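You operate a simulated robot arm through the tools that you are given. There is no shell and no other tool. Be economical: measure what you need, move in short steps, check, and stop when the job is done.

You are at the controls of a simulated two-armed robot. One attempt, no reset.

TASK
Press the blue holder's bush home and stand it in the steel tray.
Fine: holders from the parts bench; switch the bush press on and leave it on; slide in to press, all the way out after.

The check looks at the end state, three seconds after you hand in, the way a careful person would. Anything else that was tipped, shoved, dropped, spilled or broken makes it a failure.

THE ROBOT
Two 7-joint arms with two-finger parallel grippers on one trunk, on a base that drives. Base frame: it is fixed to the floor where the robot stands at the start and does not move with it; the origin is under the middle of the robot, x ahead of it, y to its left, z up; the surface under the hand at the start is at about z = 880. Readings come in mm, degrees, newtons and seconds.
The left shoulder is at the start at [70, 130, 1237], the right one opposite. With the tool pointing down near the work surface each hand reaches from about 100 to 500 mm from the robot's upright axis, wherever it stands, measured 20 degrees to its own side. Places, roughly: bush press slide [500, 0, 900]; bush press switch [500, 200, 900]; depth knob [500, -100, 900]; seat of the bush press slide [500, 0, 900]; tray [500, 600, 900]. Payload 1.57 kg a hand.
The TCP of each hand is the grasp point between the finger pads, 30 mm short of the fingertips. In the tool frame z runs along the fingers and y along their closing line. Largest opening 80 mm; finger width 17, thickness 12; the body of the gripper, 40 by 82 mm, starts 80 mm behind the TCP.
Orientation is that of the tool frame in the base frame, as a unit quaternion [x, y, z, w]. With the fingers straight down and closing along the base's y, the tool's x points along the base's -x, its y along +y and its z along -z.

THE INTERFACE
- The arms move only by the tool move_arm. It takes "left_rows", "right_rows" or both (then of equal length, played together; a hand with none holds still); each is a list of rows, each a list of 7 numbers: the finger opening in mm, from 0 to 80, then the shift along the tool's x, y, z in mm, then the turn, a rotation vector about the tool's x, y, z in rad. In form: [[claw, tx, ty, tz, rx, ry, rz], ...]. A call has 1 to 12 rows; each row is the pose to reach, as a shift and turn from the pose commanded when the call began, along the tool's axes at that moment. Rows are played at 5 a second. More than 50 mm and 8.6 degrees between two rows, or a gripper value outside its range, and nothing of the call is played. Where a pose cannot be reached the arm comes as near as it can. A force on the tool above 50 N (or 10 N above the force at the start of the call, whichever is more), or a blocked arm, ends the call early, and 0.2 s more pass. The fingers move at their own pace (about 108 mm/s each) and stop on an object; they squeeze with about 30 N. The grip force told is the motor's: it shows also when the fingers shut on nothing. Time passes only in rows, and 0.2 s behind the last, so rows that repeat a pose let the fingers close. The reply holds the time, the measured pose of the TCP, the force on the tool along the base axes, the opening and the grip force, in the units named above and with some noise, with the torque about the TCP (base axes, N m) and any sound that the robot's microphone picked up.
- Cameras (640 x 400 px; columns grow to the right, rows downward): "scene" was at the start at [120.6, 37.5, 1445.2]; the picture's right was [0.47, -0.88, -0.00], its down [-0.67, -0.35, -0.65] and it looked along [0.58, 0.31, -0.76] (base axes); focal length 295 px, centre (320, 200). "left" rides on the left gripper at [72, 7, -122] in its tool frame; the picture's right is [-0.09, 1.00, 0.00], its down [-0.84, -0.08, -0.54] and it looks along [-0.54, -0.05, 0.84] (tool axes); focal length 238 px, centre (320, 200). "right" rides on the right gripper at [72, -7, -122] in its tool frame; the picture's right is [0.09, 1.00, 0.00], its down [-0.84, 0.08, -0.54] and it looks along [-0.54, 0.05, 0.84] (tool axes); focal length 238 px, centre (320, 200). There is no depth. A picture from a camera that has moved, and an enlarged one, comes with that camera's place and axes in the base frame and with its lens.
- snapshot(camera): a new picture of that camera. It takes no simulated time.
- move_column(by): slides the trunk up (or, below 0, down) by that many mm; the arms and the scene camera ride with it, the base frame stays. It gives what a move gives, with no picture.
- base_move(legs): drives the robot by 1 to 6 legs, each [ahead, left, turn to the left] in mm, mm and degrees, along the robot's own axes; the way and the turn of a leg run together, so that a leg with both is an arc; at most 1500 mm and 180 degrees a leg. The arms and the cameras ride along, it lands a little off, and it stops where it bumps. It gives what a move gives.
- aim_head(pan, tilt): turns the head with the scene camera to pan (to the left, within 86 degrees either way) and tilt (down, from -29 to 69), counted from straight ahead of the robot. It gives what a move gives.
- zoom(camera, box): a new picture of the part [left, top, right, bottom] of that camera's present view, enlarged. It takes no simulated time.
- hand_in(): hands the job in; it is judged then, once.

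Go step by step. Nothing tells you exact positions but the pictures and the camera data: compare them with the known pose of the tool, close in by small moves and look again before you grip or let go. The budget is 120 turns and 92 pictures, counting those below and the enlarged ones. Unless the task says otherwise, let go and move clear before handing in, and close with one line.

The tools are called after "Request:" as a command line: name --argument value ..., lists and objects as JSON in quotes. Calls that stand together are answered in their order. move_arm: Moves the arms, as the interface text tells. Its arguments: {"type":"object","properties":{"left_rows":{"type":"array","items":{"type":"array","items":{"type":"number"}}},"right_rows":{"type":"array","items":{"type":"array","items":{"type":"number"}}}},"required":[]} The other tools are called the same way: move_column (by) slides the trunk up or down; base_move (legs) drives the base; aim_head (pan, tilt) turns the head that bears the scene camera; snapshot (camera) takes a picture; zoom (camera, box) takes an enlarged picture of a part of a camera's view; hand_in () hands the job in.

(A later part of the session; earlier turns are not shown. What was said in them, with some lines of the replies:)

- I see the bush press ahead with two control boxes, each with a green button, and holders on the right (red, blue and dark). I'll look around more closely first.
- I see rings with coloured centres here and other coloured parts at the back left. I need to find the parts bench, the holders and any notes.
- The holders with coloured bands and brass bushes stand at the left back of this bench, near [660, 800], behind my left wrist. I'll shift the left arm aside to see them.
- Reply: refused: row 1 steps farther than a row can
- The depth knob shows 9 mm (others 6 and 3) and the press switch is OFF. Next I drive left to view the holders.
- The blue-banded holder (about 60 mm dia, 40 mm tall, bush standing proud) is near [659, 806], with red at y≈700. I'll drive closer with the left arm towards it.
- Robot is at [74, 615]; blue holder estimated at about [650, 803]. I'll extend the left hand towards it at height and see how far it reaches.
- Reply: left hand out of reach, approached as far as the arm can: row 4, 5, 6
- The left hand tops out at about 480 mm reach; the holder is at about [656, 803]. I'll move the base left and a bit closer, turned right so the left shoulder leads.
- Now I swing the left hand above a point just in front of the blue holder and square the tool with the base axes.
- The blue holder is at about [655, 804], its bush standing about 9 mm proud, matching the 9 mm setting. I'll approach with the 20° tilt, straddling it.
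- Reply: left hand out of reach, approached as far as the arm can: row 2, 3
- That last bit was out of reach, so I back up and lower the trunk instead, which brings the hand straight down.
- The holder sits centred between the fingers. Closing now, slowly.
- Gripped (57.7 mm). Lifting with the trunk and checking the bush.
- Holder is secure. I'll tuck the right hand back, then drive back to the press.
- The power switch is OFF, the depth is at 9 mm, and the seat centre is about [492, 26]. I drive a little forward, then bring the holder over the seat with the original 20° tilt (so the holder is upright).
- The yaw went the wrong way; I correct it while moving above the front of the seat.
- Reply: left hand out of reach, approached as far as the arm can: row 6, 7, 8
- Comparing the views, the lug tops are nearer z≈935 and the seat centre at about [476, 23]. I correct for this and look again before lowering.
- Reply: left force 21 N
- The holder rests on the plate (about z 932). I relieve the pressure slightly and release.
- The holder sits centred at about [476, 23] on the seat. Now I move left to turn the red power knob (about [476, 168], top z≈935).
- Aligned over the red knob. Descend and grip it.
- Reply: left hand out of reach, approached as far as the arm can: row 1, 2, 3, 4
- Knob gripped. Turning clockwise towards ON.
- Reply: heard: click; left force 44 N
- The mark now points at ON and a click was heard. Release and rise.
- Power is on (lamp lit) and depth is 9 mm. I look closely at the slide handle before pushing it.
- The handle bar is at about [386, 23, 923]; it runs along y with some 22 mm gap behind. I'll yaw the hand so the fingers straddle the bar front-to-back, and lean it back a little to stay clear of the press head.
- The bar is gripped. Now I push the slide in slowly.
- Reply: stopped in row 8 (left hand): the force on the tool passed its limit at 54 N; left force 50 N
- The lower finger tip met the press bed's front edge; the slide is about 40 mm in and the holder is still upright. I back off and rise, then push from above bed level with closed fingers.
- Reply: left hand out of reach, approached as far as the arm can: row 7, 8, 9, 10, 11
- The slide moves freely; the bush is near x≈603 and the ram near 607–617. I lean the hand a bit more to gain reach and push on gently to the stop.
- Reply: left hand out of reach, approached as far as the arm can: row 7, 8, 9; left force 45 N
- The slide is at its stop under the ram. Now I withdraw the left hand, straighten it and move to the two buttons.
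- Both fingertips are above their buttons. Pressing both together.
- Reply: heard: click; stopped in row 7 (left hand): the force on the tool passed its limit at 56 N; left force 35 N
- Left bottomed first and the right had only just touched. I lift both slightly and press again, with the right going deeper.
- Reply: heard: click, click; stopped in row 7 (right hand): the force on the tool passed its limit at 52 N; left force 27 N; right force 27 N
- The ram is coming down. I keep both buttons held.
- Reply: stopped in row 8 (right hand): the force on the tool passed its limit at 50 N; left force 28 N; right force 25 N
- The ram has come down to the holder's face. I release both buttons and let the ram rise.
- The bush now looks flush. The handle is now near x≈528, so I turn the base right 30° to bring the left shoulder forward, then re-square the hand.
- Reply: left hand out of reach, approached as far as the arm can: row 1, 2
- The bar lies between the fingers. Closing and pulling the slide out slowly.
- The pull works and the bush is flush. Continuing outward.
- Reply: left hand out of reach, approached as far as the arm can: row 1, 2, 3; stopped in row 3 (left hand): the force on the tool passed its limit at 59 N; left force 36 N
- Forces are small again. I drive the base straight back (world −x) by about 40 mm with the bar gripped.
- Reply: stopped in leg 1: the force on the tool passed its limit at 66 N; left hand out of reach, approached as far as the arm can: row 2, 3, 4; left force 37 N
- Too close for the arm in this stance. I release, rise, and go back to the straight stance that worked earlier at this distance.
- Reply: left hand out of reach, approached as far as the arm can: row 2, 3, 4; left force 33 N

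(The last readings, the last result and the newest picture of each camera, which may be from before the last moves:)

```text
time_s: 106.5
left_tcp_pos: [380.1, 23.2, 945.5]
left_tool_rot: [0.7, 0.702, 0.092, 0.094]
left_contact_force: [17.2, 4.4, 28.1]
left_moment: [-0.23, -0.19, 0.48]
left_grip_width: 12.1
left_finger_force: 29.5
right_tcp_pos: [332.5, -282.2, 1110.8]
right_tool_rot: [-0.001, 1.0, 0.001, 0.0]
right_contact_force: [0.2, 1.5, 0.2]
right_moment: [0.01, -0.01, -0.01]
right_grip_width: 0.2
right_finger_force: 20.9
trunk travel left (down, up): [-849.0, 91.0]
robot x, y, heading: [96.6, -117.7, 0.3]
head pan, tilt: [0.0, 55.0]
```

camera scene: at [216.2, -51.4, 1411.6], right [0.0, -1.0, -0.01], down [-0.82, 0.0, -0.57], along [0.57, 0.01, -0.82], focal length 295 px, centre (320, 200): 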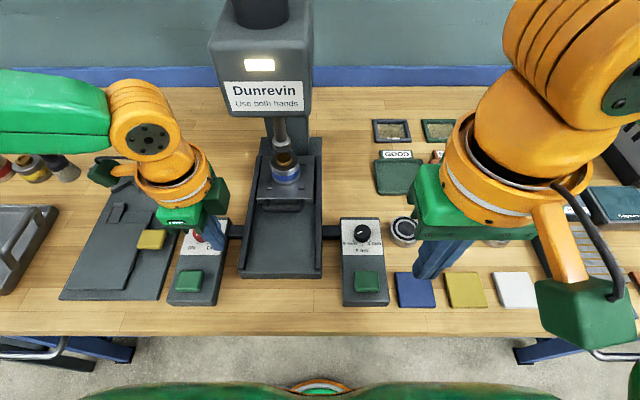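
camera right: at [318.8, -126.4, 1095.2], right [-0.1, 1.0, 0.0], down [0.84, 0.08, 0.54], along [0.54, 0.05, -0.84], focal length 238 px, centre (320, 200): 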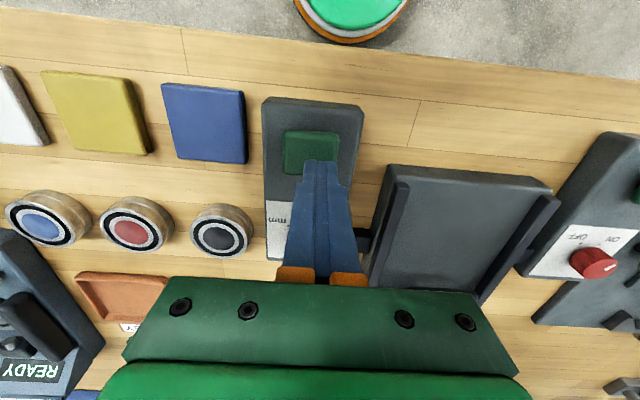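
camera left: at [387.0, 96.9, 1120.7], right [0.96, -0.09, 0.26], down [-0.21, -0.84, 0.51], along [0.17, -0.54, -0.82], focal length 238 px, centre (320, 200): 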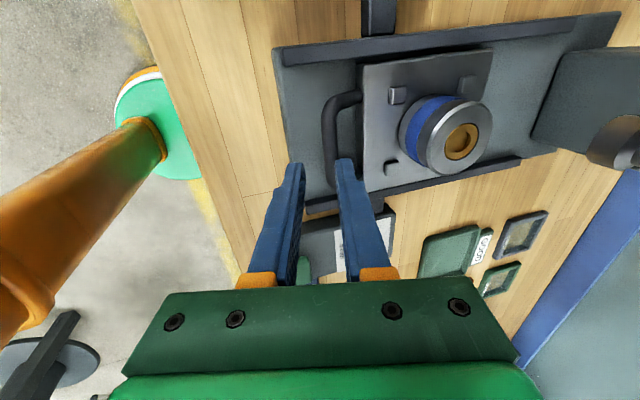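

The slide is at its outer stop. Release and lift straight up, then look.

Request:
move_arm --left_rows '[[6, 0, -2, -0.5, 0, 0, 0], [20, 0, -1, -0.3, 0, 0, 0], [20, 0, -1, -0.3, 0, 0, 0], [20, 0, 4.2, -19, 0, 0, 0], [20, 0, 13, -53, 0, 0, 0], [40, 0, 23, -95, 0, 0, 0]]'

Request:
snapshot --camera "scene"

```text
time_s: 107.9
left_tcp_pos: [383.5, 23.1, 1047.9]
left_tool_rot: [0.701, 0.701, 0.091, 0.093]
left_contact_force: [-0.6, -0.6, 0.5]
left_moment: [0.01, -0.04, 0.0]
left_grip_width: 40.0
left_finger_force: 0.1
left hand out of reach, approached as far as the arm can: row 4, 5, 6
right_tcp_pos: [328.0, -282.0, 1110.2]
right_tool_rot: [-0.001, 1.0, 0.001, 0.003]
right_contact_force: [0.0, 0.1, -0.6]
right_moment: [-0.02, 0.01, 0.0]
right_grip_width: 0.0
right_finger_force: 21.5
trunk travel left (down, up): [-849.0, 91.0]
robot x, y, heading: [91.6, -122.8, 0.3]
head pan, tilt: [0.0, 55.0]
```

```text
6 pictures are left
camera scene: at [216.9, -120.1, 1411.8], right [0.0, -1.0, 0.0], down [-0.82, 0.0, -0.57], along [0.57, 0.0, -0.82], focal length 295 px, centre (320, 200)
```

scene: 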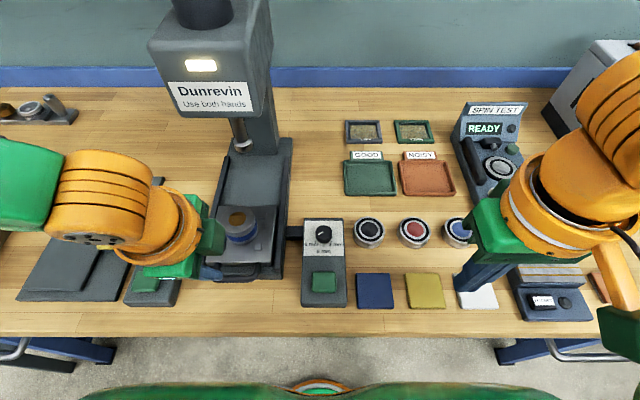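

Request:
move_arm --left_rows '[[76, 0, 5, -8, 0.13, 0, 0], [76, 0, 10, -12, 0.265, 0, 0]]'

Request:
move_arm --left_rows '[[76, 0, 3, 0, 0, 0, -0.14], [76, 0, 5, 0, 0, 0, -0.28], [76, 0, 8, 0, 0, 0, -0.42], [76, 0, 10, 0, 0, 0, -0.56], [76, 0, 13, 0, 0, 0, -0.7], [76, 0, 15, 0, 0, 0, -0.84], [76, 0, 18, 0, 0, 0, -0.98], [76, 0, 20, 0, 0, 0, -1.12], [76, 0, 25, 0, 0, 0, -1.26], [76, 0, 30, 0, 0, 0, -1.4], [76, 0, 35, 0, 0, 0, -1.5], [76, 0, 35, 0, 0, 0, -1.571]]'

```text
time_s: 108.5
left_tcp_pos: [391.3, 22.5, 1060.2]
left_tool_rot: [0.706, 0.708, -0.004, -0.001]
left_contact_force: [0.9, -0.2, -0.3]
left_moment: [-0.01, 0.03, 0.02]
left_grip_width: 76.1
left_finger_force: 0.1
right_tcp_pos: [329.5, -283.9, 1110.8]
right_tool_rot: [-0.001, 1.0, 0.0, 0.002]
right_contact_force: [-0.5, -0.8, 0.9]
right_moment: [-0.02, 0.02, -0.01]
right_grip_width: 0.3
right_finger_force: 21.0
trunk travel left (down, up): [-849.0, 91.0]
robot x, y, heading: [91.8, -119.6, 0.1]
head pan, tilt: [0.0, 55.0]
```

```text
time_s: 111.1
left_tcp_pos: [427.0, 21.8, 1059.5]
left_tool_rot: [-0.002, 1.0, -0.001, -0.002]
left_contact_force: [-0.4, 0.8, 0.3]
left_moment: [0.0, 0.02, 0.0]
left_grip_width: 76.2
left_finger_force: 0.0
right_tcp_pos: [329.7, -282.6, 1111.6]
right_tool_rot: [-0.002, 1.0, 0.001, 0.003]
right_contact_force: [1.0, 0.7, 0.5]
right_moment: [0.02, 0.02, -0.02]
right_grip_width: 0.1
right_finger_force: 21.2
trunk travel left (down, up): [-849.0, 91.0]
robot x, y, heading: [93.3, -121.5, 0.2]
head pan, tilt: [0.0, 55.0]
```

Request:
move_arm --left_rows '[[76, -24, 1, 15, 0, 0, 0], [76, -48, 1, 35, 0, 0, 0], [76, -48, 1, 35, 0, 0, 0]]'

Request:
snapshot --camera "left"

```text
time_s: 111.9
left_tcp_pos: [475.5, 22.9, 1025.8]
left_tool_rot: [-0.002, 1.0, -0.002, -0.002]
left_contact_force: [-0.3, 0.1, 0.5]
left_moment: [-0.01, 0.0, -0.02]
left_grip_width: 76.0
left_finger_force: 0.1
right_tcp_pos: [329.6, -282.1, 1111.6]
right_tool_rot: [-0.002, 1.0, 0.0, 0.004]
right_contact_force: [-0.6, 0.1, 0.5]
right_moment: [-0.01, -0.04, 0.01]
right_grip_width: 0.1
right_finger_force: 21.3
trunk travel left (down, up): [-849.0, 91.0]
robot x, y, heading: [93.4, -123.7, 0.0]
head pan, tilt: [0.0, 55.0]
```

```text
5 pictures are left
camera left: at [404.3, 31.6, 1148.5], right [0.09, 1.0, 0.0], down [0.84, -0.07, 0.54], along [0.54, -0.05, -0.84], focal length 238 px, centre (320, 200)
```

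left: 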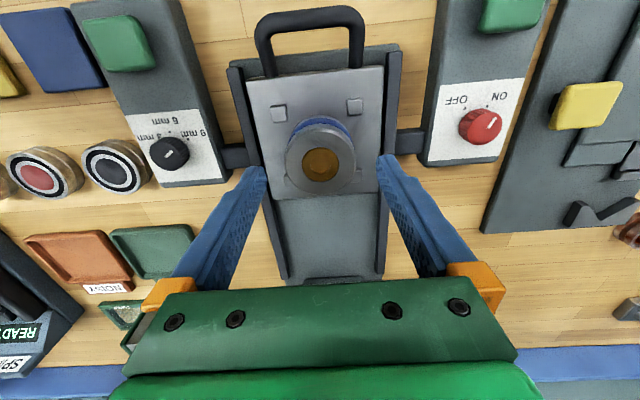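

The slide is fully out and the bush is flush; the holder is at about [478, 25]. Descend and grip.

Request:
move_arm --left_rows '[[76, -2, 1.7, 25, 0, 0, 0], [76, -2, 1.7, 45, 0, 0, 0], [76, -2, 1.7, 57, 0, 0, 0], [66, -2, 1.7, 57, 0, 0, 0], [56, -2, 1.7, 57, 0, 0, 0], [50, -2, 1.7, 57, 0, 0, 0], [50, -2, 1.7, 57, 0, 0, 0]]'

```text
time_s: 113.5
left_tcp_pos: [465.8, 32.3, 973.4]
left_tool_rot: [-0.002, 1.0, -0.001, 0.0]
left_contact_force: [0.9, 0.9, 18.2]
left_moment: [0.27, 0.33, -0.01]
left_grip_width: 55.4
left_finger_force: 29.7
left hand out of reach, approached as far as the arm can: row 2, 3, 4, 5, 6, 7
right_tcp_pos: [328.2, -284.2, 1111.1]
right_tool_rot: [-0.001, 1.0, 0.002, 0.005]
right_contact_force: [-0.1, -0.7, 0.7]
right_moment: [0.03, 0.02, 0.02]
right_grip_width: 0.0
right_finger_force: 21.0
trunk travel left (down, up): [-849.0, 91.0]
robot x, y, heading: [96.5, -122.5, 0.3]
head pan, tilt: [0.0, 55.0]
```

The arm fell short and gripped off-centre. I let go, rise, lower the trunk for reach, and look again.

Request:
move_arm --left_rows '[[64, 0, 0, 0, 0, 0, 0], [76, 0, 0, 0, 0, 0, 0], [76, 0, 0, -25, 0, 0, 0], [76, 0, 0, -50, 0, 0, 0], [76, -8, -5, -60, 0, 0, 0]]'

Request:
snapshot --camera "left"

```text
time_s: 114.7
left_tcp_pos: [475.4, 25.6, 1031.5]
left_tool_rot: [-0.002, 1.0, -0.002, -0.002]
left_contact_force: [-0.6, -0.1, 0.1]
left_moment: [0.01, 0.01, 0.02]
left_grip_width: 75.7
left_finger_force: 0.1
right_tcp_pos: [329.1, -283.9, 1110.0]
right_tool_rot: [-0.001, 1.0, 0.001, 0.003]
right_contact_force: [-0.3, -0.9, -0.1]
right_moment: [0.02, 0.02, -0.03]
right_grip_width: 0.0
right_finger_force: 21.9
trunk travel left (down, up): [-849.0, 91.0]
robot x, y, heading: [92.2, -122.8, 0.5]
head pan, tilt: [0.0, 55.0]
```

```text
4 pictures are left
camera left: at [404.7, 34.1, 1154.1], right [0.09, 1.0, 0.0], down [0.84, -0.07, 0.54], along [0.54, -0.05, -0.84], focal length 238 px, centre (320, 200)
```

left: 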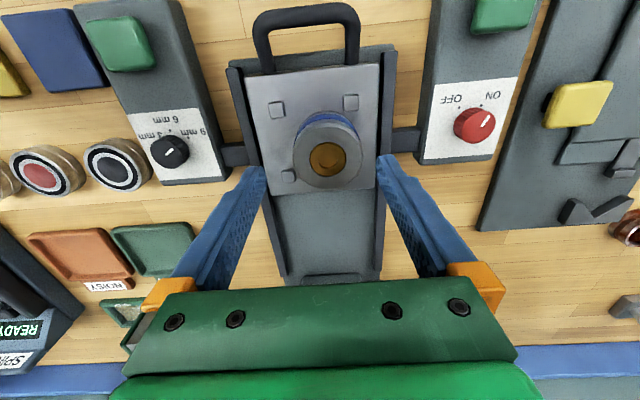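

The holder is still upright at about [475, 33]. I centre on it and lower with the trunk.

Request:
move_arm --left_rows '[[78, 0, 7.2, 0, 0, 0, 0], [78, 0, 7.2, 0, 0, 0, 0]]'

Request:
move_column --by -62

```text
time_s: 115.3
left_tcp_pos: [474.6, 33.3, 1031.9]
left_tool_rot: [-0.001, 1.0, -0.003, -0.002]
left_contact_force: [0.1, 0.5, -0.3]
left_moment: [0.0, -0.04, -0.02]
left_grip_width: 78.0
left_finger_force: 0.0
right_tcp_pos: [330.4, -283.3, 1111.8]
right_tool_rot: [-0.001, 1.0, 0.001, 0.002]
right_contact_force: [1.4, -0.2, 2.0]
right_moment: [0.0, -0.01, -0.04]
right_grip_width: 0.0
right_finger_force: 21.8
trunk travel left (down, up): [-849.0, 91.0]
robot x, y, heading: [94.3, -119.1, -0.1]
head pan, tilt: [0.0, 55.0]
```

```text
time_s: 116.3
left_tcp_pos: [475.8, 33.1, 970.6]
left_tool_rot: [-0.001, 1.0, -0.001, -0.002]
left_contact_force: [0.1, 0.3, 0.0]
left_moment: [0.03, -0.02, -0.02]
left_grip_width: 78.2
left_finger_force: 0.0
right_tcp_pos: [328.4, -283.3, 1047.5]
right_tool_rot: [-0.001, 1.0, 0.002, 0.002]
right_contact_force: [0.0, 0.0, -0.2]
right_moment: [0.02, -0.01, 0.0]
right_grip_width: 0.1
right_finger_force: 21.5
trunk travel left (down, up): [-787.0, 153.0]
robot x, y, heading: [97.1, -121.6, 0.2]
head pan, tilt: [0.0, 55.0]
```

Request:
move_arm --left_rows '[[66, 0, 0, 0, 0, 0, 0], [57, 0, 0, 0, 0, 0, 0], [50, 0, 0, 0, 0, 0, 0], [50, 0, 0, 0, 0, 0, 0]]'

Request:
move_column --by 70

```text
time_s: 117.3
left_tcp_pos: [475.0, 33.5, 968.8]
left_tool_rot: [-0.002, 1.0, -0.001, -0.002]
left_contact_force: [-0.8, -0.8, 0.3]
left_moment: [0.17, 0.02, -0.04]
left_grip_width: 57.5
left_finger_force: 30.4
right_tcp_pos: [329.6, -284.8, 1048.8]
right_tool_rot: [-0.001, 1.0, 0.002, 0.002]
right_contact_force: [-0.2, 0.0, -0.7]
right_moment: [-0.02, 0.01, 0.0]
right_grip_width: 0.1
right_finger_force: 21.2
trunk travel left (down, up): [-787.0, 153.0]
robot x, y, heading: [91.6, -122.9, 0.1]
head pan, tilt: [0.0, 55.0]
```

```text
time_s: 118.4
left_tcp_pos: [476.4, 34.4, 1038.9]
left_tool_rot: [-0.002, 1.0, -0.002, -0.003]
left_contact_force: [-0.3, 0.9, -6.1]
left_moment: [0.0, 0.04, -0.03]
left_grip_width: 57.7
left_finger_force: 30.0
right_tcp_pos: [329.7, -282.5, 1119.2]
right_tool_rot: [-0.001, 1.0, 0.001, 0.002]
right_contact_force: [0.4, 0.4, 0.3]
right_moment: [0.01, 0.03, 0.03]
right_grip_width: 0.1
right_finger_force: 21.3
trunk travel left (down, up): [-857.0, 83.0]
robot x, y, heading: [91.1, -120.6, 0.1]
head pan, tilt: [0.0, 55.0]
```

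Holder is held again, centred, bush flush. Driving left to the tray.

Request:
base_move --legs '[[0, 606, 0]]'

Request:
snapshot --camera "left"

```text
time_s: 121.9
left_tcp_pos: [482.6, 644.1, 1038.7]
left_tool_rot: [0.004, 1.0, -0.001, -0.002]
left_contact_force: [-0.4, -0.3, -6.4]
left_moment: [0.0, 0.03, 0.01]
left_grip_width: 57.6
left_finger_force: 30.6
right_tcp_pos: [331.8, 328.9, 1118.7]
right_tool_rot: [0.005, 1.0, 0.001, 0.003]
right_contact_force: [0.2, 0.1, 1.3]
right_moment: [0.03, 0.0, -0.01]
right_grip_width: 0.0
right_finger_force: 21.8
trunk travel left (down, up): [-857.0, 83.0]
robot x, y, heading: [97.2, 493.5, -0.6]
head pan, tilt: [0.0, 55.0]
```

```text
3 pictures are left
camera left: at [410.2, 652.8, 1161.7], right [0.1, 0.99, 0.0], down [0.84, -0.08, 0.54], along [0.53, -0.06, -0.84], focal length 238 px, centre (320, 200)
```

left: 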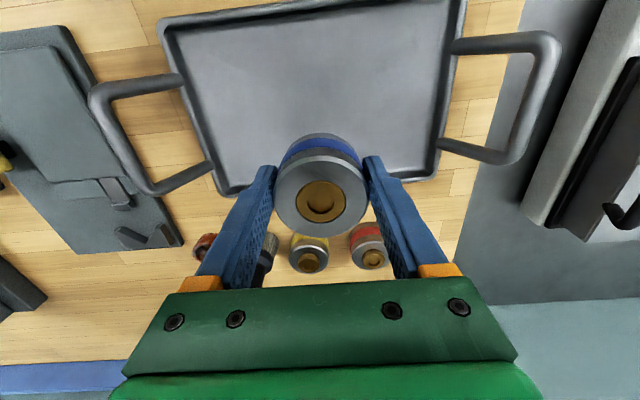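

The tray floor spans about x 384–543, y 528–777. I centre and lower.

Request:
move_arm --left_rows '[[50, 17, 0, 0, 0, 0, 0], [50, 17, 0, 0, 0, 0, 0]]'

Request:
move_column --by -98

Request:
move_arm --left_rows '[[50, 0, 0, 4, 0, 0, 0], [50, 0, 0, 8, 0, 0, 0], [50, 0, 0, 10, 0, 0, 0], [50, 0, 0, 11.5, 0, 0, 0], [50, 0, 0, 13, 0, 0, 0]]'

```text
time_s: 122.5
left_tcp_pos: [464.5, 644.9, 1039.7]
left_tool_rot: [0.005, 1.0, -0.002, -0.003]
left_contact_force: [-1.2, 0.1, -6.5]
left_moment: [0.02, 0.05, -0.01]
left_grip_width: 57.4
left_finger_force: 30.1
right_tcp_pos: [330.2, 330.0, 1116.9]
right_tool_rot: [0.005, 1.0, 0.001, 0.002]
right_contact_force: [0.2, 0.0, -0.5]
right_moment: [0.03, 0.01, -0.03]
right_grip_width: 0.1
right_finger_force: 21.2
trunk travel left (down, up): [-857.0, 83.0]
robot x, y, heading: [95.9, 497.5, -0.7]
head pan, tilt: [0.0, 55.0]
```

```text
time_s: 123.8
left_tcp_pos: [464.1, 645.8, 941.6]
left_tool_rot: [0.005, 1.0, -0.001, -0.003]
left_contact_force: [0.2, 0.4, -5.7]
left_moment: [-0.01, 0.03, 0.01]
left_grip_width: 57.6
left_finger_force: 30.1
right_tcp_pos: [330.4, 330.9, 1021.0]
right_tool_rot: [0.005, 1.0, 0.001, 0.002]
right_contact_force: [0.2, 0.3, 0.2]
right_moment: [-0.01, 0.02, 0.0]
right_grip_width: 0.1
right_finger_force: 21.6
trunk travel left (down, up): [-759.0, 181.0]
robot x, y, heading: [94.1, 492.2, -0.4]
head pan, tilt: [0.0, 55.0]
```

```text
time_s: 125.0
left_tcp_pos: [463.9, 646.2, 927.4]
left_tool_rot: [0.005, 1.0, -0.002, -0.003]
left_contact_force: [0.3, 0.6, -7.0]
left_moment: [0.01, 0.05, -0.05]
left_grip_width: 57.7
left_finger_force: 29.8
right_tcp_pos: [331.4, 330.3, 1021.1]
right_tool_rot: [0.005, 1.0, 0.002, 0.003]
right_contact_force: [-0.4, 0.3, -0.1]
right_moment: [-0.01, -0.01, 0.01]
right_grip_width: 0.2
right_finger_force: 21.3
trunk travel left (down, up): [-759.0, 181.0]
robot x, y, heading: [98.1, 496.6, -0.8]
head pan, tilt: [0.0, 55.0]
```

Request:
move_arm --left_rows '[[50, 0, 0, 1.5, 0, 0, 0], [50, 0, 0, 3, 0, 0, 0], [50, 0, 0, 4, 0, 0, 0]]'

```text
time_s: 125.8
left_tcp_pos: [463.0, 645.3, 927.0]
left_tool_rot: [0.005, 1.0, -0.002, 0.0]
left_contact_force: [5.4, 4.0, 13.7]
left_moment: [0.47, 0.16, -0.1]
left_grip_width: 57.7
left_finger_force: 29.6
right_tcp_pos: [328.8, 330.0, 1021.3]
right_tool_rot: [0.005, 1.0, 0.001, 0.002]
right_contact_force: [0.0, 0.3, 1.0]
right_moment: [0.04, -0.02, -0.02]
right_grip_width: 0.1
right_finger_force: 21.0
trunk travel left (down, up): [-759.0, 181.0]
robot x, y, heading: [99.7, 492.1, -0.5]
head pan, tilt: [0.0, 55.0]
```

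Contact with the tray floor. I release and raise straight up.

Request:
move_arm --left_rows '[[50, 0, 0, -1.5, 0, 0, 0], [62, 0, 0, -1.5, 0, 0, 0], [74, 0, 0, -1.5, 0, 0, 0], [78, 0, 0, -1.5, 0, 0, 0]]'

Request:
move_column --by 110

Request:
snapshot --camera "left"

```text
time_s: 126.8
left_tcp_pos: [462.9, 644.5, 928.3]
left_tool_rot: [0.005, 1.0, -0.002, -0.002]
left_contact_force: [0.0, -0.3, 0.9]
left_moment: [-0.01, -0.01, -0.03]
left_grip_width: 78.0
left_finger_force: 0.0
right_tcp_pos: [329.8, 329.4, 1019.7]
right_tool_rot: [0.004, 1.0, 0.001, 0.003]
right_contact_force: [-0.1, 0.3, -0.3]
right_moment: [0.0, 0.03, 0.05]
right_grip_width: 0.2
right_finger_force: 21.0
trunk travel left (down, up): [-759.0, 181.0]
robot x, y, heading: [96.8, 494.9, -0.6]
head pan, tilt: [0.0, 55.0]
```

```text
time_s: 128.2
left_tcp_pos: [462.3, 643.8, 1037.1]
left_tool_rot: [0.005, 1.0, -0.002, -0.002]
left_contact_force: [0.7, 0.1, 0.2]
left_moment: [0.02, 0.02, 0.0]
left_grip_width: 78.3
left_finger_force: 0.1
right_tcp_pos: [329.1, 330.4, 1129.9]
right_tool_rot: [0.004, 1.0, 0.001, 0.003]
right_contact_force: [0.3, -0.5, 0.2]
right_moment: [-0.03, -0.02, -0.01]
right_grip_width: 0.0
right_finger_force: 21.5
trunk travel left (down, up): [-869.0, 71.0]
robot x, y, heading: [96.8, 494.5, -0.5]
head pan, tilt: [0.0, 55.0]
```

```text
2 pictures are left
camera left: at [393.0, 654.0, 1159.2], right [0.1, 0.99, 0.0], down [0.84, -0.08, 0.54], along [0.54, -0.06, -0.84], focal length 238 px, centre (320, 200)
```

left: 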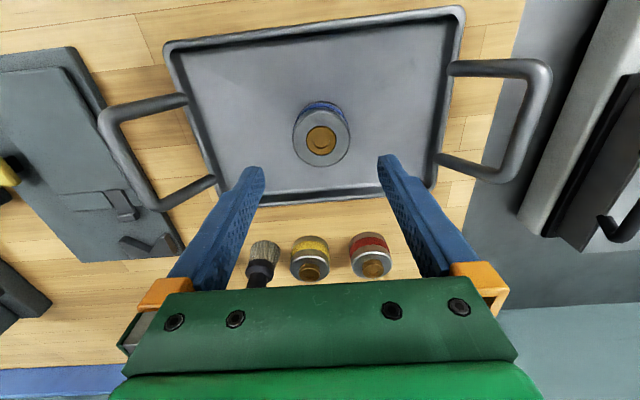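

Request:
zoom --camera "left" --box '[280, 90, 360, 175]'

Request:
aim_head --pan -55 --tilt 40

Request:
snapshot --camera "scene"

```text
4.71 times, centred on (320, 132) of left
camera zoom: at [393.0, 654.0, 1159.2], right [0.1, 0.99, 0.0], down [0.84, -0.08, 0.54], along [0.54, -0.06, -0.84], focal length 1122 px, centre (320, 518)
```

zoom: 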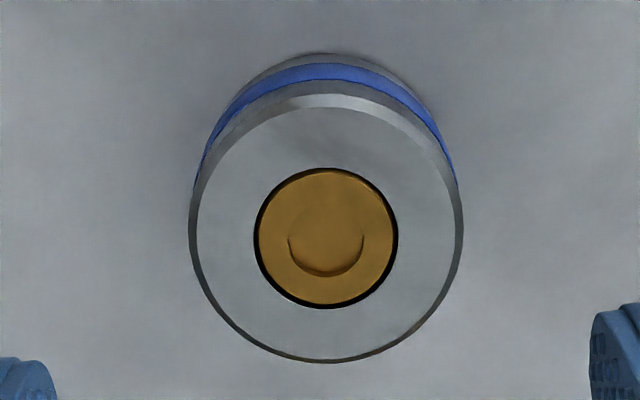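

```text
time_s: 129.4
left_tcp_pos: [463.4, 645.6, 1037.8]
left_tool_rot: [0.005, 1.0, -0.002, -0.001]
left_contact_force: [-0.4, 0.3, -0.4]
left_moment: [0.0, 0.0, -0.01]
left_grip_width: 77.6
left_finger_force: 0.0
right_tcp_pos: [329.8, 330.1, 1129.8]
right_tool_rot: [0.006, 1.0, 0.001, 0.002]
right_contact_force: [0.6, 0.6, -0.2]
right_moment: [0.01, 0.03, -0.03]
right_grip_width: 0.0
right_finger_force: 21.9
trunk travel left (down, up): [-869.0, 71.0]
robot x, y, heading: [96.8, 495.5, -0.8]
head pan, tilt: [-55.0, 40.0]
```

```text
0 pictures are left
camera scene: at [197.1, 425.2, 1452.3], right [-0.82, -0.57, 0.0], down [-0.36, 0.53, -0.77], along [0.43, -0.63, -0.64], focal length 295 px, centre (320, 200)
```

scene: 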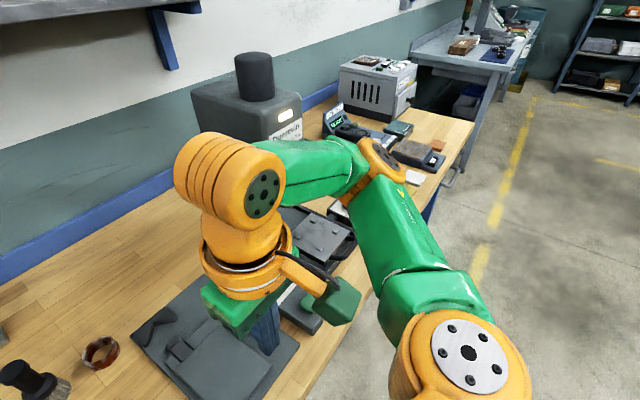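

The bush is flush and the blue holder stands upright in the tray. The slide is out, the press lamp is lit, and both hands are clear, so I'm handing in.

Request:
hand_in

```text
The job is handed in.
```

The blue holder's bush is pressed flush and the holder stands in the steel tray; the slide is all the way out and the press is still on.
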